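You operate a simulated robot arm through the tools that you are given. There is no shell and no other tool. Be economical: measure what you need, move in short steps, check, and stop when the job is done.

You are at the controls of a simulated robot arm. One attempt, no reset.

TASK
Latch the docked pump, prove it to 50 mbar, vent, free the latch and stand it in PASS. Set down upright: green hand pump.

The check looks at the end state, three seconds after you hand in, the way a careful person would. Anything else that was tipped, shoved, dropped, spilled or broken makes it a failure.

THE ROBOT
A 6-joint arm with a fingered hand, fixed in place. Base frame: the origin is at the foot of the arm, x ahead of it, y to its left, z up. Units: mm, rad, N and s.
With the tool pointing down near the work surface it reaches from about 500 to 780 mm from the base axis. Its first joint turns from -2.897 to 2.897 rad. Payload 4 kg.
The tool frame sits at the grasp point between the pads (the TCP): z along the fingers, y along the line on which they close. The tips reach 20 mm beyond it. The gripper opens to 140 mm. The gripper's body begins 54 mm behind the TCP. The gripper is a hand of 3 fingers: y runs from the thumb to the fingers, the wrist lies at [0, 0, -215] in the tool frame, and closing takes about 1.5 s.
Orientation is that of the tool frame in the base frame, as a unit quaternion [x, y, z, w]. With the fingers straight down and closing along the base's y, the tool's x points along the base's -x, its y along +y and its z along -z.

THE INTERFACE
- The arm moves only by the tool nudge_tool. Its argument "plan" is one flat list of numbers, 7 for each row, row after row: the shift along the tool's x, y, z in mm, then the turn, a rotation vector about the tool's x, y, z in degrees, then the gripper command, from -1 (shut) to 1 (fully open), values between in proportion. In form: [dx, dy, dz, rx, ry, rz, claw, dx, dy, dz, rx, ry, rz, claw, ...]. A call has 1 to 12 rows; each row is the pose to reach, as a shift and turn from the pose commanded when the call began, along the tool's axes at that moment. A row lasts 0.2 s, in which the tool goes at most 50 mm and 0.15 rad; a call with a longer step from one row to the next is refused whole, and so is a gripper value outside its range. A pose out of reach is approached as far as the arm can. The call stops where the force on the tool passes 70 N (or 10 N more than at its start, if that is more) or the arm is blocked; 0.2 s more then pass. The fingers move at their own pace (about 45 mm/s each) and stop on an object; they squeeze with about 23 N. The grip force told is the motor's: it shows also when the fingers shut on nothing. Time passes only in rows, and 0.2 s behind the last, so rows that repeat a pose let the fingers close. It gives the time, the measured TCP pose, the force on the tool (base axes), the opening and the grip force at its end, in the units of the frame above (readings bear some noise), with the torque about the TCP (base axes, N m) and any sound that the robot's microphone picked up.
- Cameras (640 x 400 px; columns grow to the right, rows downward): "scene" is fixed at [219.1, -653, 1508.3]; the picture's right is [0.96, -0.29, 0.00], its down [-0.09, -0.28, -0.96] and it looks along [0.28, 0.91, -0.29] (base axes); focal length 366 px, centre (320, 200). "wrist" rides on the gripper at [74, -43, -79] in the tool frame; the picture's right is [0.50, 0.87, 0.00], its down [-0.59, 0.34, -0.73] and it looks along [-0.64, 0.37, 0.68] (tool axes); focal length 275 px, centre (320, 200). There is no depth. A picture from a camera that has moved, and an enlarged one, comes with that camera's place and axes in the base frame and with its lens.
- capture(camera): a new picture of that camera. The clock stands still meanwhile.
- lift_body(by): slides the trunk up (or, below 0, down) by that many mm; the arm rides with it, the base frame stays. It gives what a move gives, with no picture.
- set_grasp(shape): the hand has 3 fingers and takes this shape, open, in about a second: jaw (thumb against the fingers, like two jaws); tri (thumb and two fingers); tip (a fingertip pinch); poke (one finger out to press); point (the index stretched); flat (the hand flat); cup (the hand cupped); fist (a fist). The gripper value then closes the fingers along that shape, each until it touches; the sizes above hold for jaw. It gives what a move gives, with no picture.
- enlarge(camera, box): a new picture of the part [left, top, right, bottom] of that camera's present view, enlarged. The clock stands still meanwhile.
- hand_in(): hands the job in; it is judged then, once.

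Go step by step. Nothing tells you positions but the pictures and the camera data: compare them with the known pose of the tool, close in by small moves and look again before you grip or let go. The budget is 120 turns and 68 pictures, counting those below and the enlarged ones. Unless the task says otherwise, let go and move clear before handing in, and close with one line.

The tools are called after ">>>" as name(argument=value, ...) on one line, values as JSON. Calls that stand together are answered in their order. nudge_tool: Moves the arm, as the interface text tells. Its arguments: {"type":"object","properties":{"plan":{"type":"array","items":{"type":"number"}}},"required":["plan"]} The other tools are called the same way: lift_body (by) slides the trunk up or down; set_grasp (shape) gives the hand a shape; capture (camera) takes a picture; enlarge (camera, box) takes an enlarged picture of a part of a camera's view; hand_in () hands the job in.

At the start:

```text
time: 0.0
tcp_pos: [392.7, 264.5, 1405.3]
tcp_rot: [0.0, 1.0, 0.0, 0.0]
ft_force: [1.8, 0.2, -1.1]
ft_torque: [0.01, 0.01, 0.05]
opening: 140.0
finger_force: 0.1
shape: jaw
trunk travel left (down, up): [-250.0, 340.0]
```

scene: 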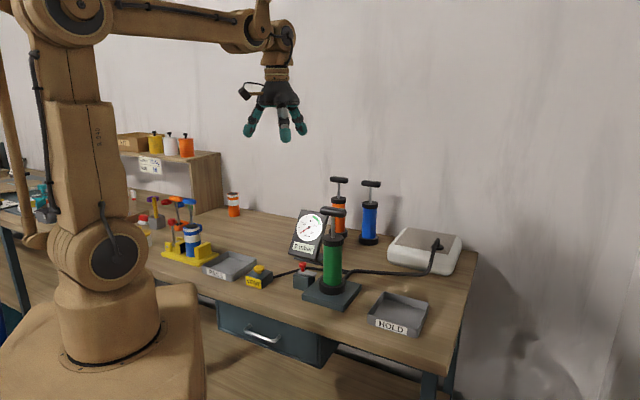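
wrist: 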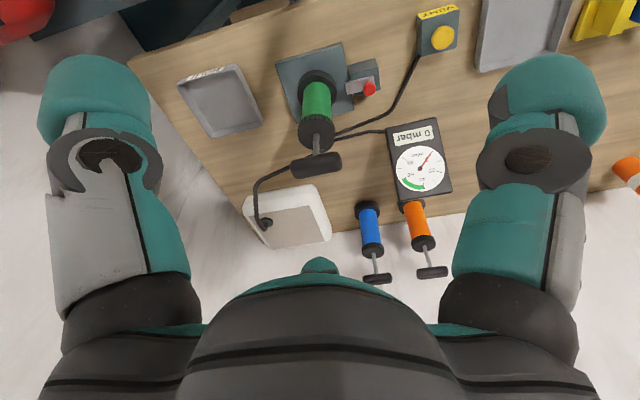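

I see a green hand pump in a dock with a red-knobbed latch beside it, a gauge, a yellow VENT button, and grey trays (HOLD on the right, probably PASS on the left). I'll look closer first.

>>> enlarge(camera="scene", box=[230, 170, 480, 345])

>>> enlarge(camera="scene", box=[110, 180, 290, 300])

>>> enlarge(camera="wrist", box=[160, 0, 520, 225])

```text
2.29 times, centred on (355, 258) of scene
camera zoom: at [219.1, -653.0, 1508.3], right [0.96, -0.29, 0.0], down [-0.09, -0.28, -0.96], along [0.28, 0.91, -0.29], focal length 836 px, centre (240, 69)
```

zoom: 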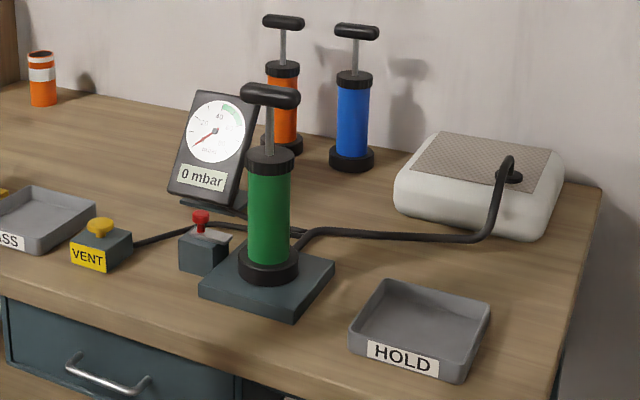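

```text
3.33 times, centred on (200, 240) of scene
camera zoom: at [219.1, -653.0, 1508.3], right [0.96, -0.29, 0.0], down [-0.09, -0.28, -0.96], along [0.28, 0.91, -0.29], focal length 1220 px, centre (720, 67)
```

zoom: 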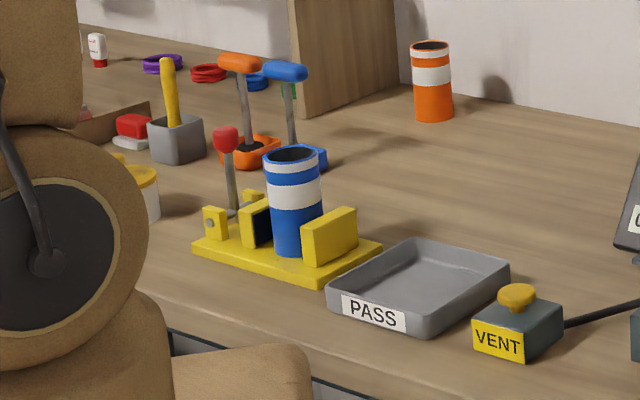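

```text
1.78 times, centred on (340, 112) of wrist
camera zoom: at [318.6, 221.9, 1485.0], right [-0.5, 0.87, 0.0], down [0.59, 0.34, 0.73], along [0.64, 0.37, -0.68], focal length 489 px, centre (284, 356)
```

zoom: 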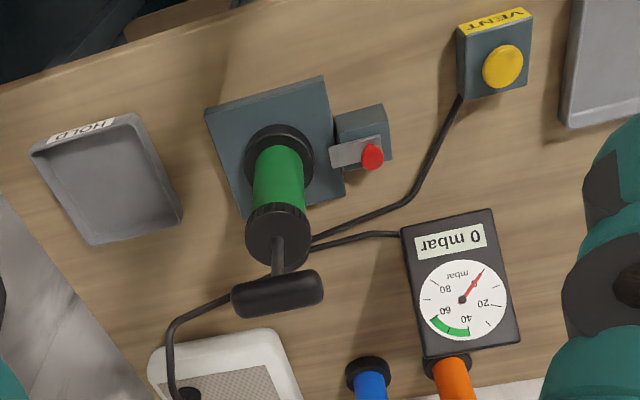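

The pump axis is near [572, 360], with its handle at z≈1144. The red latch knob is near [492, 440, 935] and the vent button near [353, 510, 907]. PASS is near [259, 667] and the table near z 850. I'll bring the wrist camera closer to the latch.

>>> nudge_tool(plan=[-1, 12, 35, 0, 0, 0, 1, -2, 25, 70, 0, 0, 0, 1, -3, 38, 110, 0, 0, 0, 1, -4, 50, 150, 0, 0, 0, 1, -5, 63, 190, 0, 0, 0, 1, -6, 75, 230, 0, 0, 0, 1, -7, 88, 265, 0, 0, 0, 1, -9, 100, 300, 0, 0, 0, 1, -11, 113, 335, 0, 0, 0, 1, -13, 125, 360, 0, 0, 0, 1])

>>> capture(camera="wrist")

>>> capture(camera="scene")

```text
time: 2.2
tcp_pos: [405.2, 389.8, 1047.1]
tcp_rot: [0.0, 1.0, 0.001, 0.0]
ft_force: [-0.5, 0.0, -0.2]
ft_torque: [0.0, 0.03, 0.02]
opening: 139.8
finger_force: 0.1
shape: jaw
trunk travel left (down, up): [-250.0, 340.0]
```

```text
62 pictures are left
camera wrist: at [331.1, 347.0, 1125.8], right [-0.5, 0.87, 0.0], down [0.59, 0.34, 0.73], along [0.64, 0.37, -0.68], focal length 275 px, centre (320, 200)
```

wrist: 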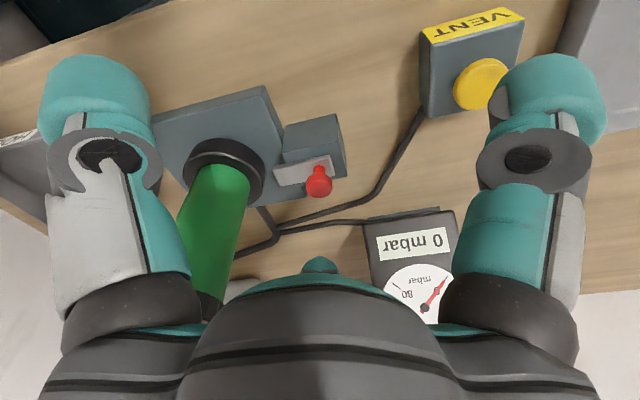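

```text
61 pictures are left
```

scene: 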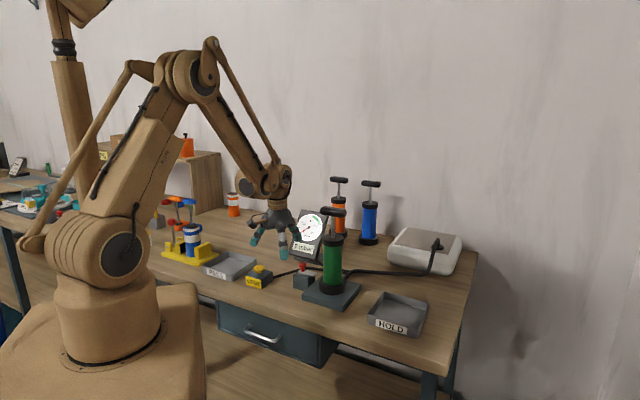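

>>> enlarge(camera="wrist", box=[220, 80, 400, 230])

>>> enlarge(camera="scene", box=[280, 245, 376, 310])

```text
2.67 times, centred on (310, 155) of wrist
camera zoom: at [331.1, 347.0, 1125.8], right [-0.5, 0.87, 0.0], down [0.59, 0.34, 0.73], along [0.64, 0.37, -0.68], focal length 734 px, centre (347, 320)
```

zoom: 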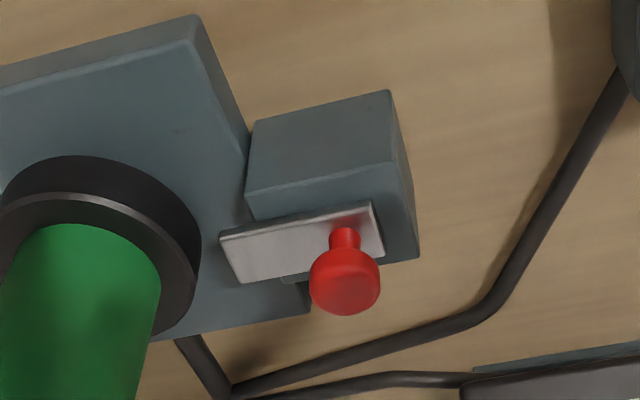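

```text
6.15 times, centred on (328, 278) of scene
camera zoom: at [219.1, -653.0, 1508.3], right [0.96, -0.29, 0.0], down [-0.09, -0.28, -0.96], along [0.28, 0.91, -0.29], focal length 2252 px, centre (271, -277)
```

zoom: 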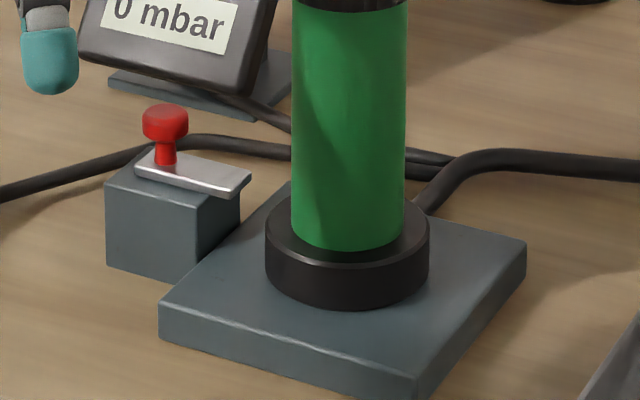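

The latch is a slide bar with a red knob, and it slides toward the pump along about (0.71, -0.71). I'll yaw the hand 45° and tilt it 20° so it leans away from the pump, then approach the knob.

>>> nudge_tool(plan=[-5, 15, 0, 0, 0, 7.5, 1, -10, 30, 0, 0, 0, 15, 1, -17, 45, 0, 0, 0, 22.5, 1, -25, 55, 0, 0, 0, 30, 1, -30, 65, 0, 0, 0, 37.5, 1, -35, 75, 0, 0, 0, 45, 1])

>>> nudge_tool(plan=[0, 0, 0, 0, -7, 0, 0.3, 0, 0, 0, 0, -14, 0, 0.3, 0, 0, 0, 0, -20, 0, 0.3, 0, 0, 0, 0, -20, 0, 0.3, 0, 0, 0, 0, -20, 0, 0.3])

>>> capture(camera="wrist")

```text
time: 3.6
tcp_pos: [440.7, 465.7, 1046.0]
tcp_rot: [0.384, 0.923, 0.0, 0.0]
ft_force: [-0.2, -0.1, 0.5]
ft_torque: [-0.02, 0.01, 0.01]
opening: 140.0
finger_force: 0.1
shape: jaw
trunk travel left (down, up): [-250.0, 340.0]
```

```text
time: 4.8
tcp_pos: [440.6, 465.7, 1044.8]
tcp_rot: [0.377, 0.91, -0.066, 0.161]
ft_force: [-0.6, 0.9, 0.4]
ft_torque: [-0.01, 0.01, 0.02]
opening: 91.4
finger_force: 0.1
shape: jaw
trunk travel left (down, up): [-250.0, 340.0]
```

```text
58 pictures are left
camera wrist: at [342.0, 503.5, 1094.2], right [0.28, 0.94, -0.17], down [0.45, 0.03, 0.89], along [0.85, -0.33, -0.42], focal length 275 px, centre (320, 200)
```

wrist: 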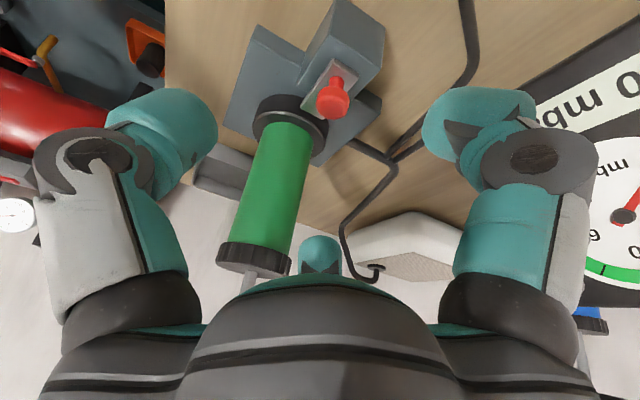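

The knob checks out at [492, 440]. I'll align the hand and stop about 35 mm short.

>>> nudge_tool(plan=[-5, 6, 30, 0, 0, 0, 0.1, -10, 12, 60, 0, 0, 0, 0, -13.5, 18.4, 88, 0, 0, 0, 0, -13.5, 18.4, 88, 0, 0, 0, 0])

>>> capture(camera="wrist")

>>> enlarge(camera="scene", box=[250, 210, 378, 310])

```text
time: 5.8
tcp_pos: [484.1, 446.7, 967.0]
tcp_rot: [0.377, 0.91, -0.066, 0.161]
ft_force: [-0.6, 0.3, -0.5]
ft_torque: [-0.01, 0.01, 0.01]
opening: 70.2
finger_force: 0.1
shape: jaw
trunk travel left (down, up): [-250.0, 340.0]
```

```text
57 pictures are left
camera wrist: at [385.0, 484.6, 1015.9], right [0.28, 0.94, -0.17], down [0.45, 0.03, 0.89], along [0.85, -0.33, -0.42], focal length 275 px, centre (320, 200)
```

wrist: 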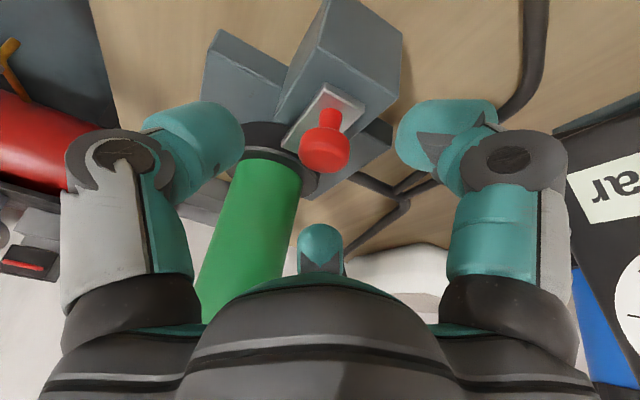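

```text
4.00 times, centred on (314, 260) of scene
camera zoom: at [219.1, -653.0, 1508.3], right [0.96, -0.29, 0.0], down [-0.09, -0.28, -0.96], along [0.28, 0.91, -0.29], focal length 1464 px, centre (344, -40)
```

zoom: 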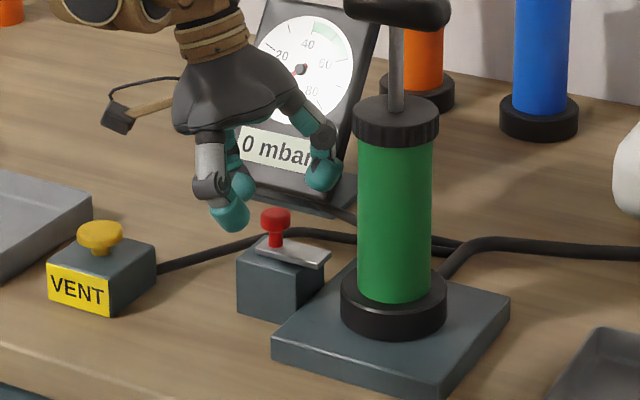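

The hand is aligned with the knob between the fingers. I'll advance 31 mm and close.

>>> nudge_tool(plan=[0, 0, 16, 0, 0, 0, 0, 0, 0, 31, 0, 0, 0, 0, 0, 0, 31, 0, 0, 0, -0.3, 0, 0, 31, 0, 0, 0, -0.6, 0, 0, 31, 0, 0, 0, -1, 0, 0, 31, 0, 0, 0, -1, 0, 0, 31, 0, 0, 0, -1, 0, 0, 31, 0, 0, 0, -1])

>>> capture(camera="wrist")

>>> enlarge(camera="scene", box=[250, 210, 378, 310])

```text
time: 7.6
tcp_pos: [490.7, 437.6, 936.8]
tcp_rot: [0.377, 0.909, -0.067, 0.162]
ft_force: [0.3, -0.9, -1.3]
ft_torque: [0.48, 0.11, 0.15]
opening: 20.7
finger_force: 22.8
shape: jaw
trunk travel left (down, up): [-250.0, 340.0]
```

```text
55 pictures are left
camera wrist: at [392.2, 475.7, 985.7], right [0.28, 0.94, -0.17], down [0.45, 0.03, 0.89], along [0.85, -0.33, -0.42], focal length 275 px, centre (320, 200)
```

wrist: 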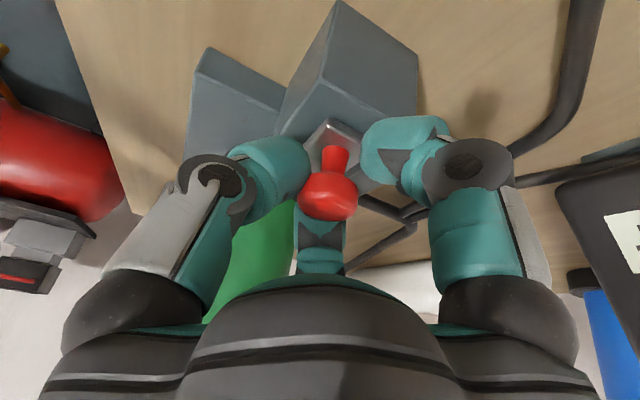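

```text
4.00 times, centred on (314, 260) of scene
camera zoom: at [219.1, -653.0, 1508.3], right [0.96, -0.29, 0.0], down [-0.09, -0.28, -0.96], along [0.28, 0.91, -0.29], focal length 1464 px, centre (344, -40)
```

zoom: 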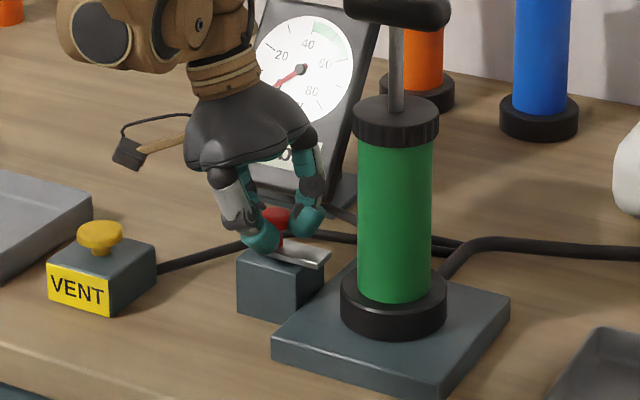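

The knob is held. I'll slide the latch toward the pump in small steps.

>>> nudge_tool(plan=[-4.7, 0, 1.7, 0, 0, 0, -1, -9.4, 0, 3.4, 0, 0, 0, -1, -14.1, 0, 5.1, 0, 0, 0, -1, -18.8, 0, 6.8, 0, 0, 0, -1, -23.5, 0, 8.5, 0, 0, 0, -1, -28.2, 0, 10.3, 0, 0, 0, -1])

>>> enlarge(camera="scene", box=[250, 210, 378, 310])

```text
time: 9.0
tcp_pos: [513.2, 418.0, 939.3]
tcp_rot: [0.377, 0.91, -0.067, 0.16]
ft_force: [-12.4, -13.2, -27.1]
ft_torque: [-0.11, 0.11, -0.2]
opening: 19.8
finger_force: 22.7
shape: jaw
trunk travel left (down, up): [-250.0, 340.0]
```

```text
4.00 times, centred on (314, 260) of scene
camera zoom: at [219.1, -653.0, 1508.3], right [0.96, -0.29, 0.0], down [-0.09, -0.28, -0.96], along [0.28, 0.91, -0.29], focal length 1464 px, centre (344, -40)
```

zoom: 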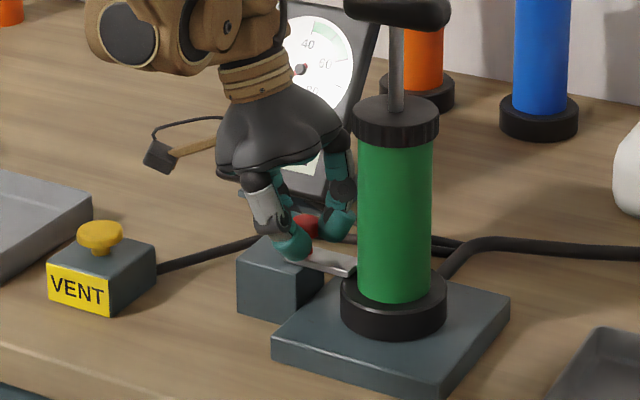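

>>> capture(camera="wrist")

>>> enlarge(camera="scene", box=[296, 256, 360, 306])

```text
52 pictures are left
camera wrist: at [415.1, 456.4, 988.1], right [0.28, 0.94, -0.17], down [0.45, 0.03, 0.89], along [0.85, -0.33, -0.42], focal length 275 px, centre (320, 200)
```

wrist: 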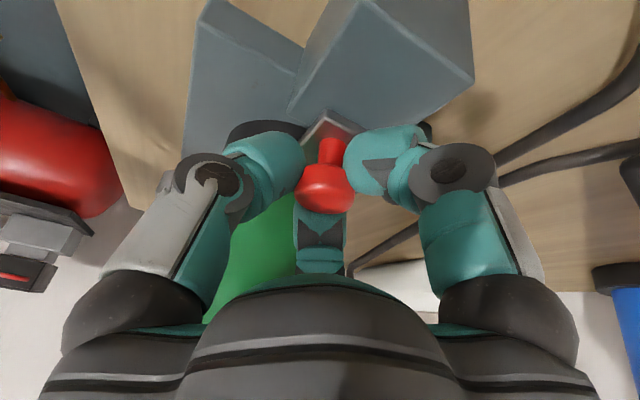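

```text
8.00 times, centred on (328, 281) of scene
camera zoom: at [219.1, -653.0, 1508.3], right [0.96, -0.29, 0.0], down [-0.09, -0.28, -0.96], along [0.28, 0.91, -0.29], focal length 2928 px, centre (256, -448)
```

zoom: 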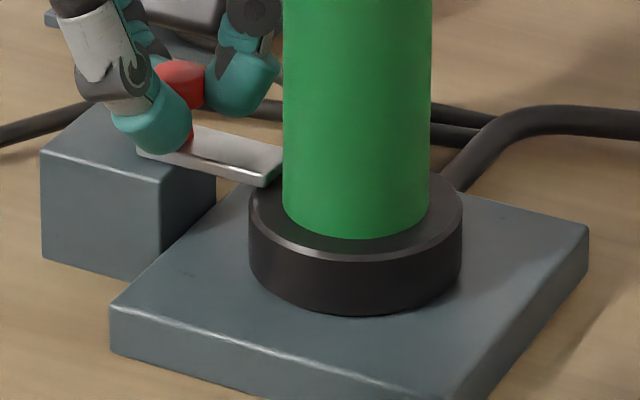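

The bar now reaches over the flange rim. I'll push a little further to find the stop.

>>> nudge_tool(plan=[-2.8, 0, 1, 0, 0, 0, -1, -5.6, 0, 2, 0, 0, 0, -1, -8.5, 0, 3, 0, 0, 0, -1, -8.5, 0, 3, 0, 0, 0, -1])

>>> enlarge(camera="scene", box=[296, 256, 360, 306])

```text
time: 10.0
tcp_pos: [519.2, 413.5, 939.0]
tcp_rot: [0.377, 0.91, -0.068, 0.161]
ft_force: [-17.8, 3.8, -17.3]
ft_torque: [-0.08, 0.17, 0.11]
opening: 20.2
finger_force: 22.8
shape: jaw
trunk travel left (down, up): [-250.0, 340.0]
```

```text
8.00 times, centred on (328, 281) of scene
camera zoom: at [219.1, -653.0, 1508.3], right [0.96, -0.29, 0.0], down [-0.09, -0.28, -0.96], along [0.28, 0.91, -0.29], focal length 2928 px, centre (256, -448)
```

zoom: 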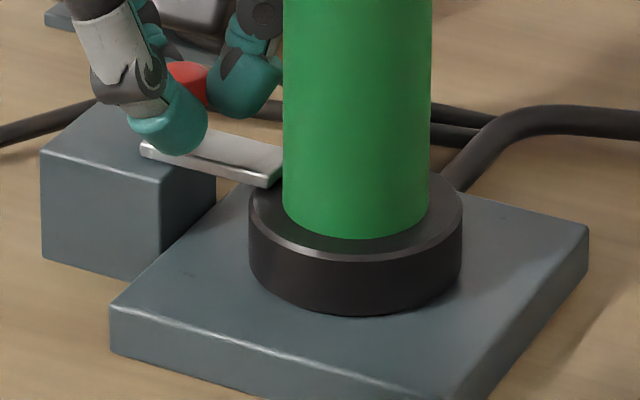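

The bar barely moved while the fingers slid on it, so it is at its stop. I'll release and back off along the tool axis, then check.

>>> nudge_tool(plan=[0, 0, 0, 0, 0, 0, -0.4, 0, 0, 0, 0, 0, 0, 0, 0, 0, 0, 0, 0, 0, 0, 0, 0, 0, 0, 0, 0, 0, 0, 0, -30, 0, 0, 0, 0.2, 0, 0, -60, 0, 0, 0, 0.3, 0, 0, -100, 0, 0, 0, 0.3, 0, 0, -140, 0, 0, 0, 0.3, 0, 0, -180, 0, 0, 0, 0.3])

>>> enlarge(camera="scene", box=[290, 200, 370, 306])

>>> capture(camera="wrist")

```text
time: 12.0
tcp_pos: [472.8, 456.5, 1108.5]
tcp_rot: [0.377, 0.91, -0.067, 0.161]
ft_force: [-0.4, -0.3, -0.1]
ft_torque: [0.02, 0.02, -0.01]
opening: 90.6
finger_force: 0.1
shape: jaw
trunk travel left (down, up): [-250.0, 340.0]
```

```text
3.77 times, centred on (330, 253) of scene
camera zoom: at [219.1, -653.0, 1508.3], right [0.96, -0.29, 0.0], down [-0.09, -0.28, -0.96], along [0.28, 0.91, -0.29], focal length 1381 px, centre (282, 0)
```

zoom: 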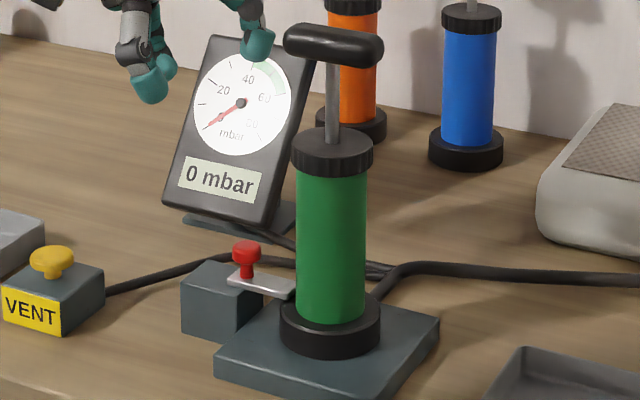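

```text
48 pictures are left
camera wrist: at [374.7, 495.6, 1156.9], right [0.28, 0.94, -0.17], down [0.45, 0.03, 0.89], along [0.85, -0.33, -0.42], focal length 275 px, centre (320, 200)
```

wrist: 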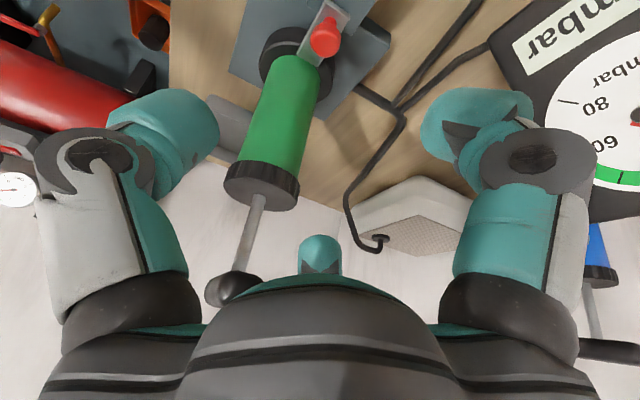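

The latch bar covers the flange. Next I'll raise and straighten the hand, then go above the handle.

>>> nudge_tool(plan=[-14, 0, -38, 0, 0, 0, 0.3, -28, 0, -76, 0, 0, 0, 0.3, -41, 0, -113, 0, 0, 0, 0.3, -41, 0, -113, 0, 7, 0, 0.3, -41, 0, -113, 0, 14, 0, 0.3, -41, 0, -113, 0, 20, 0, 0.3])

>>> enlarge(camera="scene", box=[310, 195, 360, 235])

>>> capture(camera="wrist")

```text
time: 13.4
tcp_pos: [475.2, 455.9, 1227.8]
tcp_rot: [0.383, 0.924, 0.0, 0.0]
ft_force: [-0.5, 0.2, -0.3]
ft_torque: [-0.03, 0.01, -0.01]
opening: 90.7
finger_force: 0.1
shape: jaw
trunk travel left (down, up): [-250.0, 340.0]
```

```text
10.00 times, centred on (335, 215) of scene
camera zoom: at [219.1, -653.0, 1508.3], right [0.96, -0.29, 0.0], down [-0.09, -0.28, -0.96], along [0.28, 0.91, -0.29], focal length 3660 px, centre (170, 50)
```

zoom: 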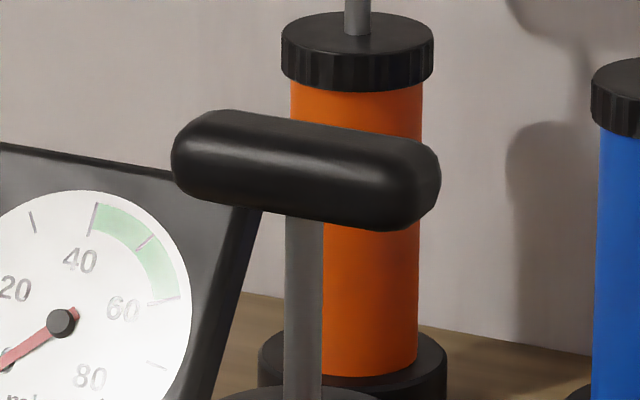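

```text
46 pictures are left
camera wrist: at [392.3, 478.2, 1307.0], right [0.26, 0.97, 0.0], down [0.66, -0.18, 0.73], along [0.71, -0.19, -0.68], focal length 275 px, centre (320, 200)
```

wrist: 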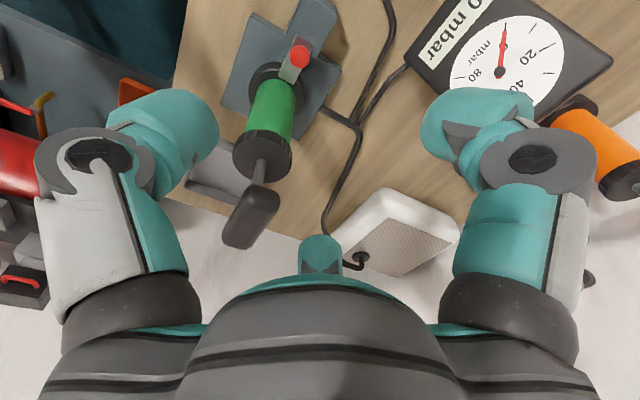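

The handle centre is near [572, 362, 1141], and I'm moving directly above it.

>>> nudge_tool(plan=[-45, 1, 0, 0, 0, 0, 0.2, -90, 1, 0, 0, 0, 0, 0.1, -134.8, 2, 5, 0, 0, 0, 0, -134.8, 2, 10, 0, 0, 0, 0])

>>> capture(camera="wrist")

>>> enlarge(camera="scene", box=[276, 150, 388, 240])

```text
time: 14.4
tcp_pos: [571.3, 361.8, 1219.9]
tcp_rot: [0.382, 0.924, 0.0, 0.001]
ft_force: [-0.2, 0.9, 0.0]
ft_torque: [-0.02, -0.03, 0.03]
opening: 70.6
finger_force: 0.1
shape: jaw
trunk travel left (down, up): [-250.0, 340.0]
```

```text
45 pictures are left
camera wrist: at [488.4, 384.5, 1299.0], right [0.26, 0.97, 0.0], down [0.66, -0.18, 0.73], along [0.71, -0.19, -0.68], focal length 275 px, centre (320, 200)
```

wrist: 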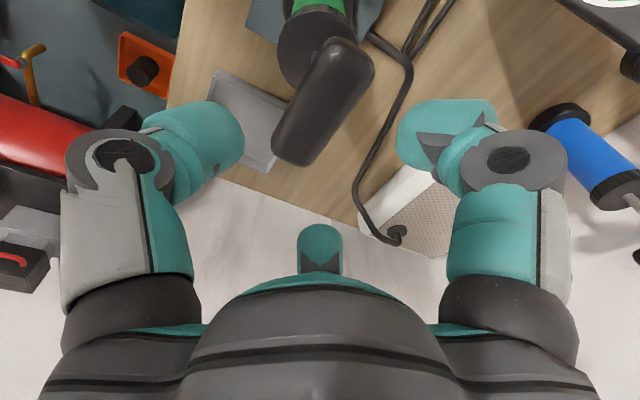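

```text
4.44 times, centred on (332, 195) of scene
camera zoom: at [219.1, -653.0, 1508.3], right [0.96, -0.29, 0.0], down [-0.09, -0.28, -0.96], along [0.28, 0.91, -0.29], focal length 1626 px, centre (267, 222)
```

zoom: 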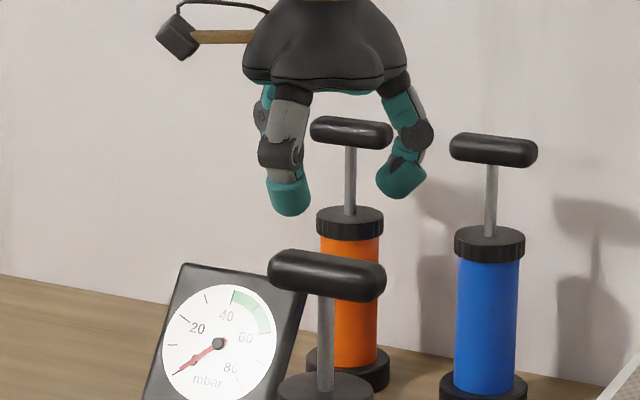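

I'll correct the yaw by 5°, since the handle runs at about -40°, then descend and grip the handle.

>>> nudge_tool(plan=[1.5, 1.5, 20, 0, 0, -5, 0.1, 1.5, 1.5, 50, 0, 0, -5, 0.1, 1.5, 1.5, 77, 0, 0, -5, 0.1, 1.5, 1.5, 77, 0, 0, -5, -0.3, 1.5, 1.5, 77, 0, 0, -5, -1, 1.5, 1.5, 77, 0, 0, -5, -1, 1.5, 1.5, 77, 0, 0, -5, -1, 1.5, 1.5, 77, 0, 0, -5, -1])

>>> enlarge(camera="scene", box=[276, 170, 388, 310])

```text
time: 16.2
tcp_pos: [575.2, 364.8, 1140.9]
tcp_rot: [0.341, 0.94, 0.0, 0.0]
ft_force: [-0.9, -0.4, 0.0]
ft_torque: [-0.13, 0.11, 0.03]
opening: 44.1
finger_force: 22.9
shape: jaw
trunk travel left (down, up): [-250.0, 340.0]
```

```text
2.86 times, centred on (332, 240) of scene
camera zoom: at [219.1, -653.0, 1508.3], right [0.96, -0.29, 0.0], down [-0.09, -0.28, -0.96], along [0.28, 0.91, -0.29], focal length 1046 px, centre (286, 86)
```

zoom: 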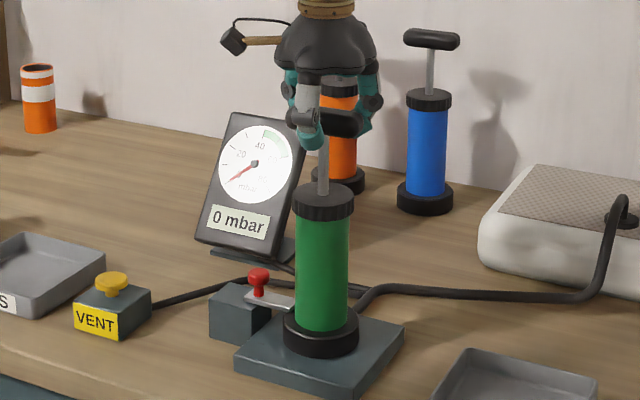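

The handle is held. I'll make a first short downward stroke and read the gauge.

>>> nudge_tool(plan=[0, 0, 5, 0, 0, 0, -1, 0, 0, 10, 0, 0, 0, -1, 0, 0, 15, 0, 0, 0, -1, 0, 0, 20, 0, 0, 0, -1, 0, 0, 25, 0, 0, 0, -1])

>>> enlarge(camera="scene", box=[276, 190, 388, 300])

```text
time: 17.4
tcp_pos: [574.1, 364.1, 1116.2]
tcp_rot: [0.342, 0.94, 0.0, 0.0]
ft_force: [0.3, 0.8, 4.9]
ft_torque: [-0.15, 0.09, -0.01]
opening: 44.1
finger_force: 23.2
shape: jaw
trunk travel left (down, up): [-250.0, 340.0]
```

```text
3.64 times, centred on (332, 245) of scene
camera zoom: at [219.1, -653.0, 1508.3], right [0.96, -0.29, 0.0], down [-0.09, -0.28, -0.96], along [0.28, 0.91, -0.29], focal length 1331 px, centre (276, 36)
```

zoom: 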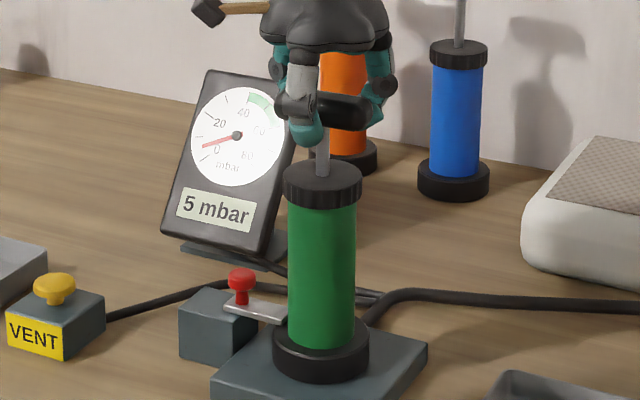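

That gave 5 mbar for 25 mm of stroke. I'll continue down.

>>> nudge_tool(plan=[0, 0, 6, 0, 0, 0, -1, 0, 0, 12, 0, 0, 0, -1, 0, 0, 18, 0, 0, 0, -1, 0, 0, 24, 0, 0, 0, -1, 0, 0, 28, 0, 0, 0, -1])

>>> enlarge(camera="scene", box=[276, 190, 388, 300])

```text
time: 18.6
tcp_pos: [573.7, 364.5, 1088.4]
tcp_rot: [0.342, 0.94, -0.001, 0.0]
ft_force: [1.7, 1.2, 5.8]
ft_torque: [-0.24, 0.03, 0.04]
opening: 44.3
finger_force: 23.0
shape: jaw
trunk travel left (down, up): [-250.0, 340.0]
```

```text
3.64 times, centred on (332, 245) of scene
camera zoom: at [219.1, -653.0, 1508.3], right [0.96, -0.29, 0.0], down [-0.09, -0.28, -0.96], along [0.28, 0.91, -0.29], focal length 1331 px, centre (276, 36)
```

zoom: 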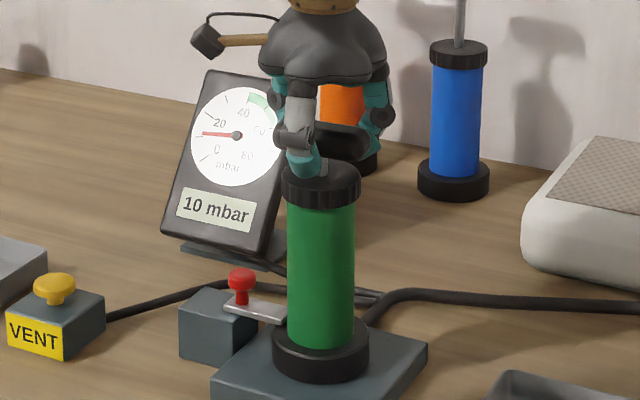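

That makes 10 mbar per full stroke. I'll do one full up/down cycle and check the gauge.

>>> nudge_tool(plan=[0, 0, -14, 0, 0, 0, -1, 0, 0, -28, 0, 0, 0, -1, 0, 0, -42, 0, 0, 0, -1, 0, 0, -53, 0, 0, 0, -1, 0, 0, -44, 0, 0, 0, -1, 0, 0, -35, 0, 0, 0, -1, 0, 0, -26, 0, 0, 0, -1, 0, 0, -17, 0, 0, 0, -1, 0, 0, -8, 0, 0, 0, -1, 0, 0, 0, 0, 0, 0, -1])

>>> enlarge(camera="scene", box=[276, 190, 388, 300])

```text
time: 20.8
tcp_pos: [570.9, 365.4, 1087.6]
tcp_rot: [0.342, 0.94, 0.0, -0.001]
ft_force: [2.1, 0.7, 5.7]
ft_torque: [-0.22, 0.03, 0.02]
opening: 44.3
finger_force: 22.6
shape: jaw
trunk travel left (down, up): [-250.0, 340.0]
```

```text
3.64 times, centred on (332, 245) of scene
camera zoom: at [219.1, -653.0, 1508.3], right [0.96, -0.29, 0.0], down [-0.09, -0.28, -0.96], along [0.28, 0.91, -0.29], focal length 1331 px, centre (276, 36)
```

zoom: 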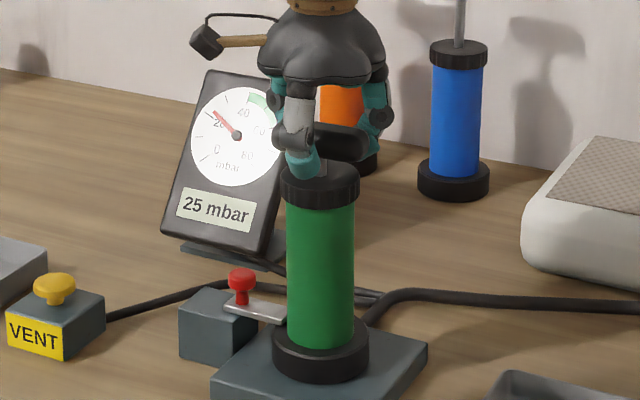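

The gauge reads 25 mbar after that cycle, about 15 per stroke. I'll do one more cycle.

>>> nudge_tool(plan=[0, 0, -14, 0, 0, 0, -1, 0, 0, -28, 0, 0, 0, -1, 0, 0, -42, 0, 0, 0, -1, 0, 0, -53, 0, 0, 0, -1, 0, 0, -44, 0, 0, 0, -1, 0, 0, -35, 0, 0, 0, -1, 0, 0, -26, 0, 0, 0, -1, 0, 0, -17, 0, 0, 0, -1, 0, 0, -8, 0, 0, 0, -1, 0, 0, 0, 0, 0, 0, -1])

>>> enlarge(camera="scene", box=[276, 190, 388, 300])

```text
time: 23.0
tcp_pos: [572.7, 363.2, 1087.2]
tcp_rot: [0.342, 0.94, 0.0, 0.001]
ft_force: [2.5, 2.9, 10.4]
ft_torque: [-0.18, 0.05, -0.03]
opening: 44.0
finger_force: 23.1
shape: jaw
trunk travel left (down, up): [-250.0, 340.0]
```

```text
3.64 times, centred on (332, 245) of scene
camera zoom: at [219.1, -653.0, 1508.3], right [0.96, -0.29, 0.0], down [-0.09, -0.28, -0.96], along [0.28, 0.91, -0.29], focal length 1331 px, centre (276, 36)
```

zoom: 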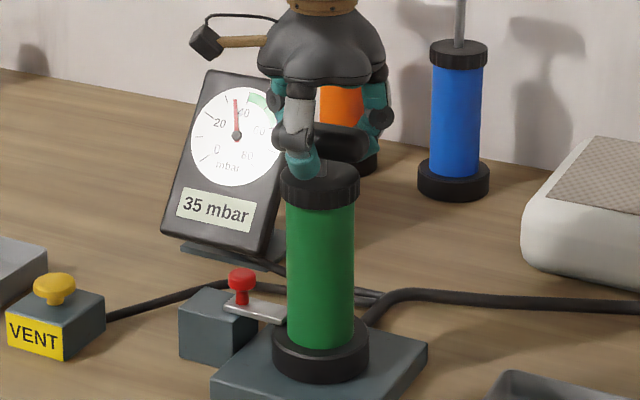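

>>> nudge_tool(plan=[0, 0, -14, 0, 0, 0, -1, 0, 0, -28, 0, 0, 0, -1, 0, 0, -42, 0, 0, 0, -1, 0, 0, -53, 0, 0, 0, -1, 0, 0, -44, 0, 0, 0, -1, 0, 0, -35, 0, 0, 0, -1, 0, 0, -26, 0, 0, 0, -1, 0, 0, -17, 0, 0, 0, -1, 0, 0, -8, 0, 0, 0, -1, 0, 0, 0, 0, 0, 0, -1])

>>> enlarge(camera="scene", box=[290, 205, 346, 260])

```text
time: 25.2
tcp_pos: [572.1, 363.8, 1088.9]
tcp_rot: [0.343, 0.939, 0.001, 0.0]
ft_force: [2.0, 3.8, 7.1]
ft_torque: [-0.19, 0.15, -0.08]
opening: 44.3
finger_force: 22.9
shape: jaw
trunk travel left (down, up): [-250.0, 340.0]
```

```text
7.27 times, centred on (318, 232) of scene
camera zoom: at [219.1, -653.0, 1508.3], right [0.96, -0.29, 0.0], down [-0.09, -0.28, -0.96], along [0.28, 0.91, -0.29], focal length 2662 px, centre (334, -36)
```

zoom: 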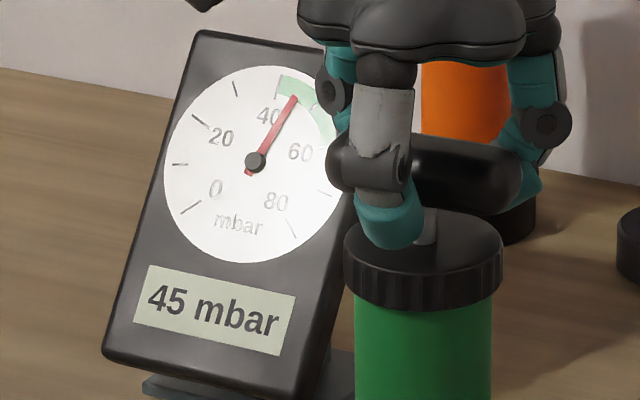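

The gauge reads 45 mbar, so I'll add a half stroke.

>>> nudge_tool(plan=[0, 0, -12, 0, 0, 0, -1, 0, 0, -24, 0, 0, 0, -1, 0, 0, -16, 0, 0, 0, -1, 0, 0, -8, 0, 0, 0, -1, 0, 0, 0, 0, 0, 0, -1])

>>> enlarge(camera="scene", box=[290, 205, 346, 260])

```text
time: 26.4
tcp_pos: [572.3, 363.8, 1087.1]
tcp_rot: [0.342, 0.94, 0.0, 0.0]
ft_force: [1.7, 2.6, 6.7]
ft_torque: [-0.27, 0.21, 0.01]
opening: 43.8
finger_force: 23.2
shape: jaw
trunk travel left (down, up): [-250.0, 340.0]
```

```text
7.27 times, centred on (318, 232) of scene
camera zoom: at [219.1, -653.0, 1508.3], right [0.96, -0.29, 0.0], down [-0.09, -0.28, -0.96], along [0.28, 0.91, -0.29], focal length 2662 px, centre (334, -36)
```

zoom: 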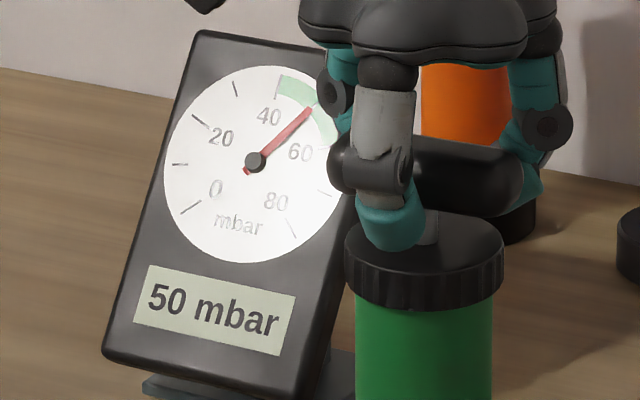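

It reads 50 mbar. I'll let go, rise clear and check that the pressure holds.

>>> nudge_tool(plan=[0, 0, 0, 0, 0, 0, -0.5, 0, 0, 0, 0, 0, 0, 0, 0, 0, 0, 0, 0, 0, 0.2, 0, 0, 0, 0, 0, 0, 0.2, 0, 0, -10, 0, 0, 0, 0.2, 0, 0, -40, 0, 0, 0, 0.2, 0, 0, -80, 0, 0, 0, 0.2, 0, 0, -120, 0, 0, 0, 0.2, 0, 0, -140, 0, 0, 0, 0.2])

>>> enlarge(camera="scene", box=[276, 190, 388, 300])

```text
time: 28.4
tcp_pos: [571.7, 365.7, 1228.2]
tcp_rot: [0.343, 0.939, 0.0, 0.001]
ft_force: [0.4, -0.6, 0.5]
ft_torque: [0.02, 0.0, -0.02]
opening: 83.6
finger_force: 0.1
shape: jaw
trunk travel left (down, up): [-250.0, 340.0]
```

```text
3.64 times, centred on (332, 245) of scene
camera zoom: at [219.1, -653.0, 1508.3], right [0.96, -0.29, 0.0], down [-0.09, -0.28, -0.96], along [0.28, 0.91, -0.29], focal length 1331 px, centre (276, 36)
```

zoom: 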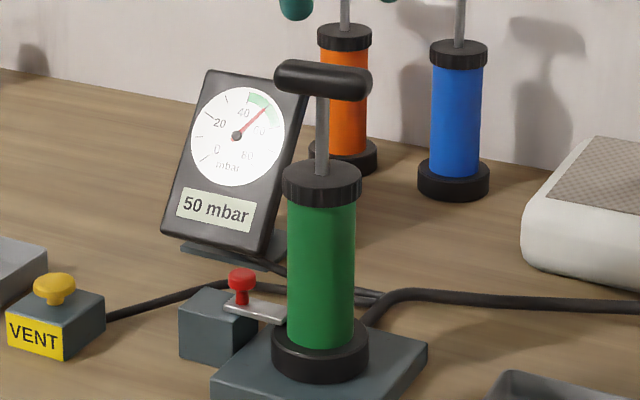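

The pressure holds at 50 mbar and the handle springs back up. Next I'll move over the VENT button with the fingers shut.

>>> nudge_tool(plan=[40, -5, 0, 0, 0, 0, 0, 80, -10, 0, 0, 0, 0, -1, 120, -15, 10, 0, 0, 0, -1, 160, -19, 30, 0, 0, 0, -1, 200, -23, 50, 0, 0, 0, -1, 235, -27, 80, 0, 0, 0, -1, 260.6, -29.7, 115, 0, 0, 0, -1, 260.6, -29.7, 160, 0, 0, 0, -1, 260.6, -29.7, 200, 0, 0, 0, -1, 260.6, -29.7, 228, 0, 0, 0, -1])

>>> capture(camera="wrist")

>>> enlarge(camera="scene", box=[216, 190, 344, 300])

```text
time: 30.6
tcp_pos: [350.8, 510.8, 1000.2]
tcp_rot: [0.342, 0.94, 0.0, 0.0]
ft_force: [0.3, 0.5, -0.5]
ft_torque: [0.02, 0.01, -0.03]
opening: 0.3
finger_force: 22.9
shape: jaw
trunk travel left (down, up): [-250.0, 340.0]
```

```text
35 pictures are left
camera wrist: at [266.6, 525.1, 1080.2], right [0.17, 0.98, 0.0], down [0.67, -0.12, 0.73], along [0.72, -0.13, -0.68], focal length 275 px, centre (320, 200)
```

wrist: 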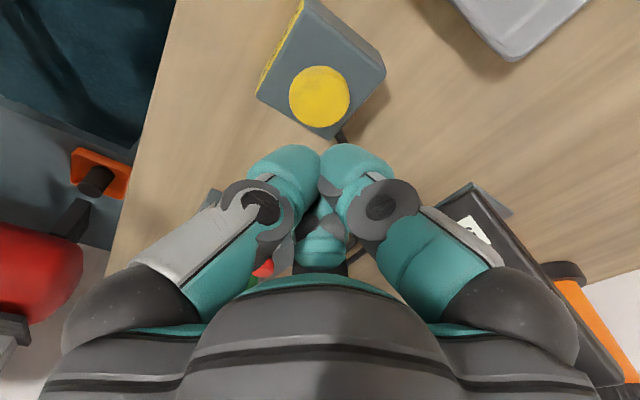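

```text
3.64 times, centred on (280, 245) of scene
camera zoom: at [219.1, -653.0, 1508.3], right [0.96, -0.29, 0.0], down [-0.09, -0.28, -0.96], along [0.28, 0.91, -0.29], focal length 1331 px, centre (466, 36)
```

zoom: 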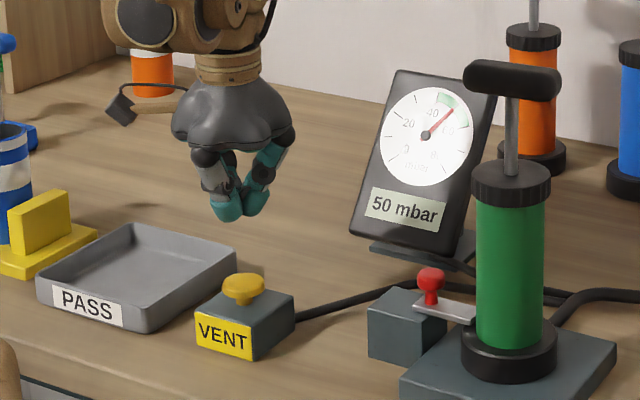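

I'm well aligned over the button, so I'll press down in small steps.

>>> nudge_tool(plan=[0, 0, 30, 0, 0, 0, -1, 0, 0, 60, 0, 0, 0, -1, 0, 0, 68, 0, 0, 0, -1, 0, 0, 72, 0, 0, 0, -1, 0, 0, 75, 0, 0, 0, -1, 0, 0, 78, 0, 0, 0, -1, 0, 0, 80, 0, 0, 0, -1, 0, 0, 80, 0, 0, 0, -1])

>>> enlarge(camera="scene", box=[216, 190, 344, 300])

```text
time: 32.4
tcp_pos: [352.9, 507.8, 921.8]
tcp_rot: [0.342, 0.94, 0.0, 0.0]
ft_force: [7.6, 9.0, 31.1]
ft_torque: [0.17, -0.25, 0.04]
opening: 0.0
finger_force: 22.7
shape: jaw
trunk travel left (down, up): [-250.0, 340.0]
heard: click
```

```text
3.64 times, centred on (280, 245) of scene
camera zoom: at [219.1, -653.0, 1508.3], right [0.96, -0.29, 0.0], down [-0.09, -0.28, -0.96], along [0.28, 0.91, -0.29], focal length 1331 px, centre (466, 36)
```

zoom: 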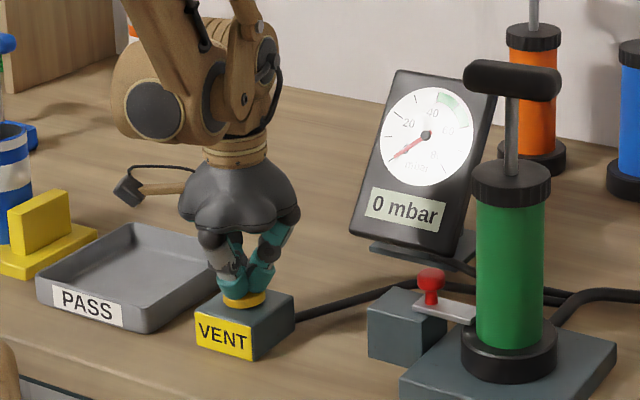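

It vented with a click and reads 0 mbar. I'll rise and return to the latch knob with the same tilt.

>>> nudge_tool(plan=[0, 0, -40, 0, 0, 0, -1, 0, 0, -85, 0, 0, 0, -1, 0, 0, -112, 0, 0, 0, -1, -36, 9, -112, 0, -7, 0, -0.5, -73, 17, -112, 0, -14, 0, 0, -110, 26, -112, 0, -20, 0, 0, -146, 34.6, -112, 0, -20, 0, 0, -146, 34.6, -112, 0, -20, 0, 0])

>>> capture(camera="wrist")

>>> enlarge(camera="scene", box=[250, 210, 378, 310])

```text
time: 34.2
tcp_pos: [489.0, 444.9, 1032.3]
tcp_rot: [0.337, 0.925, -0.059, 0.163]
ft_force: [0.8, 0.1, -0.3]
ft_torque: [0.02, -0.01, -0.04]
opening: 69.8
finger_force: 0.1
shape: jaw
trunk travel left (down, up): [-250.0, 340.0]
```

```text
32 pictures are left
camera wrist: at [387.3, 474.1, 1081.7], right [0.2, 0.97, -0.17], down [0.45, 0.07, 0.89], along [0.87, -0.25, -0.42], focal length 275 px, centre (320, 200)
```

wrist: 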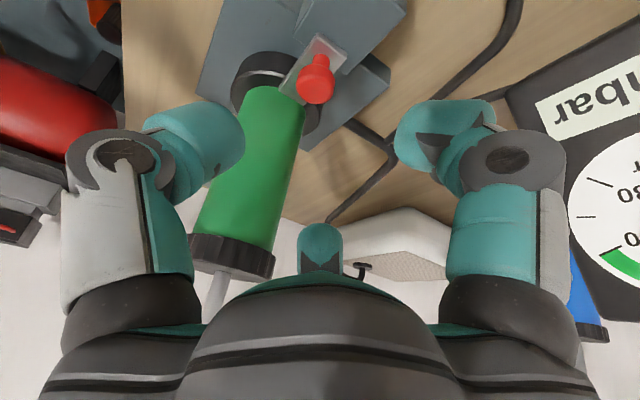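

```text
4.00 times, centred on (314, 260) of scene
camera zoom: at [219.1, -653.0, 1508.3], right [0.96, -0.29, 0.0], down [-0.09, -0.28, -0.96], along [0.28, 0.91, -0.29], focal length 1464 px, centre (344, -40)
```

zoom: 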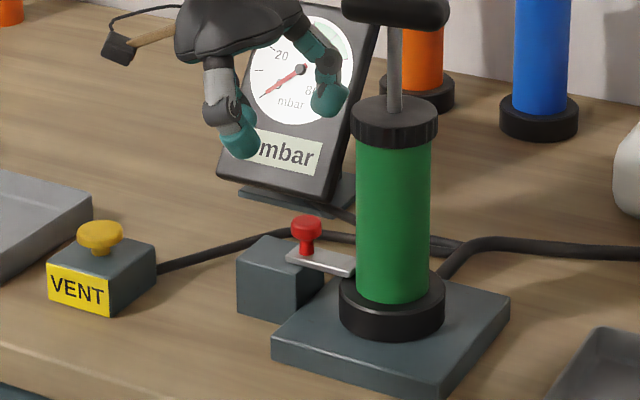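

The knob is at [512, 420]. I'll descend on it and grip.

>>> nudge_tool(plan=[0, -2, 40, 0, 0, 0, 0, 0, -4.4, 70, 0, 0, 0, 0, 0, -4.4, 90, 0, 0, 0, 0, 0, -4.4, 100, 0, 0, 0, 0, 0, -4.4, 100, 0, 0, 0, -0.5, 0, -4.4, 100, 0, 0, 0, -1, 0, -4.4, 100, 0, 0, 0, -1, 0, -4.4, 100, 0, 0, 0, -1, 0, -4.4, 100, 0, 0, 0, -1])

>>> capture(camera="wrist")

```text
time: 36.2
tcp_pos: [510.9, 416.8, 936.9]
tcp_rot: [0.337, 0.925, -0.059, 0.164]
ft_force: [-2.2, -1.7, -4.1]
ft_torque: [0.45, 0.25, 0.23]
opening: 20.6
finger_force: 23.4
shape: jaw
trunk travel left (down, up): [-250.0, 340.0]
```

```text
30 pictures are left
camera wrist: at [408.6, 445.8, 986.3], right [0.2, 0.97, -0.17], down [0.45, 0.07, 0.89], along [0.87, -0.25, -0.42], focal length 275 px, centre (320, 200)
```

wrist: 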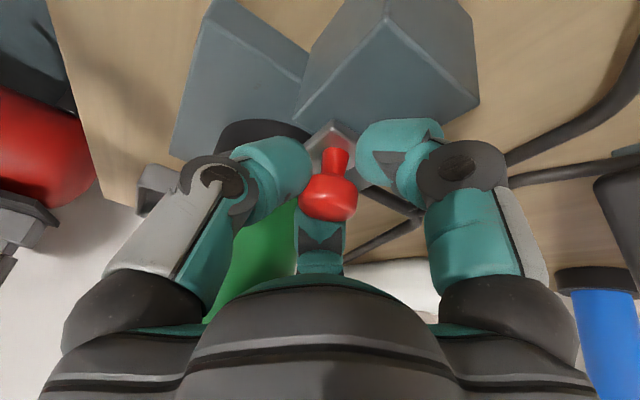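

Knob held. I'll pull the latch back away from the pump along its slide.

>>> nudge_tool(plan=[4.7, 0, -1.7, 0, 0, 0, -1, 9.4, 0, -3.4, 0, 0, 0, -1, 14.1, 0, -5.1, 0, 0, 0, -1, 18.8, 0, -6.8, 0, 0, 0, -1, 23.5, 0, -8.5, 0, 0, 0, -1, 28.2, 0, -10.3, 0, 0, 0, -1, 31, 0, -11.3, 0, 0, 0, -1])

>>> enlarge(camera="scene", box=[250, 210, 378, 310])

```text
time: 37.8
tcp_pos: [486.7, 437.0, 935.6]
tcp_rot: [0.338, 0.925, -0.06, 0.163]
ft_force: [14.7, 7.1, 5.6]
ft_torque: [0.47, -0.01, 0.38]
opening: 20.1
finger_force: 23.0
shape: jaw
trunk travel left (down, up): [-250.0, 340.0]
```

```text
4.00 times, centred on (314, 260) of scene
camera zoom: at [219.1, -653.0, 1508.3], right [0.96, -0.29, 0.0], down [-0.09, -0.28, -0.96], along [0.28, 0.91, -0.29], focal length 1464 px, centre (344, -40)
```

zoom: 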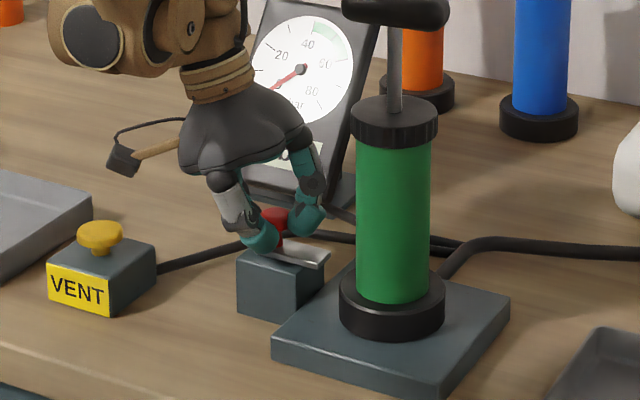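

The latch is back open. I'll let go, back off, straighten and return above the handle.

>>> nudge_tool(plan=[0, 0, 0, 0, 0, 0, -0.4, 0, 0, 0, 0, 0, 0, 0, 0, 0, 0, 0, 0, 0, 0, 0, 0, -30, 0, 0, 0, 0.2, 0, 0, -75, 0, 0, 0, 0.2, 0, 0, -120, 0, 0, 0, 0.2, 0, 0, -165, 0, 0, 0, 0.2, 0, 0, -210, 0, 0, 0, 0.2, -20, 0, -250, 0, 0, 0, 0.2, -35, 0, -280, 0, 7, 0, 0.2, -35, 0, -280, 0, 14, 0, 0.2, -35, 0, -280, 0, 20, 0, 0.2])

>>> enlarge(camera="scene", box=[250, 190, 378, 310])

```text
time: 40.4
tcp_pos: [439.4, 479.7, 1211.5]
tcp_rot: [0.342, 0.94, 0.0, -0.001]
ft_force: [0.6, 0.7, -0.2]
ft_torque: [-0.01, 0.02, -0.01]
opening: 83.5
finger_force: 0.1
shape: jaw
trunk travel left (down, up): [-250.0, 340.0]
```

```text
3.33 times, centred on (314, 250) of scene
camera zoom: at [219.1, -653.0, 1508.3], right [0.96, -0.29, 0.0], down [-0.09, -0.28, -0.96], along [0.28, 0.91, -0.29], focal length 1220 px, centre (340, 33)
```

zoom: 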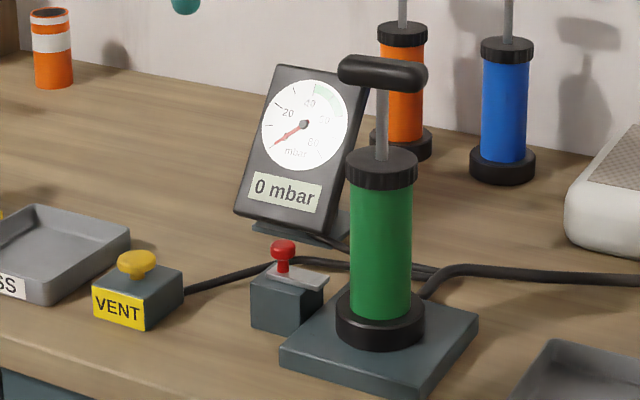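

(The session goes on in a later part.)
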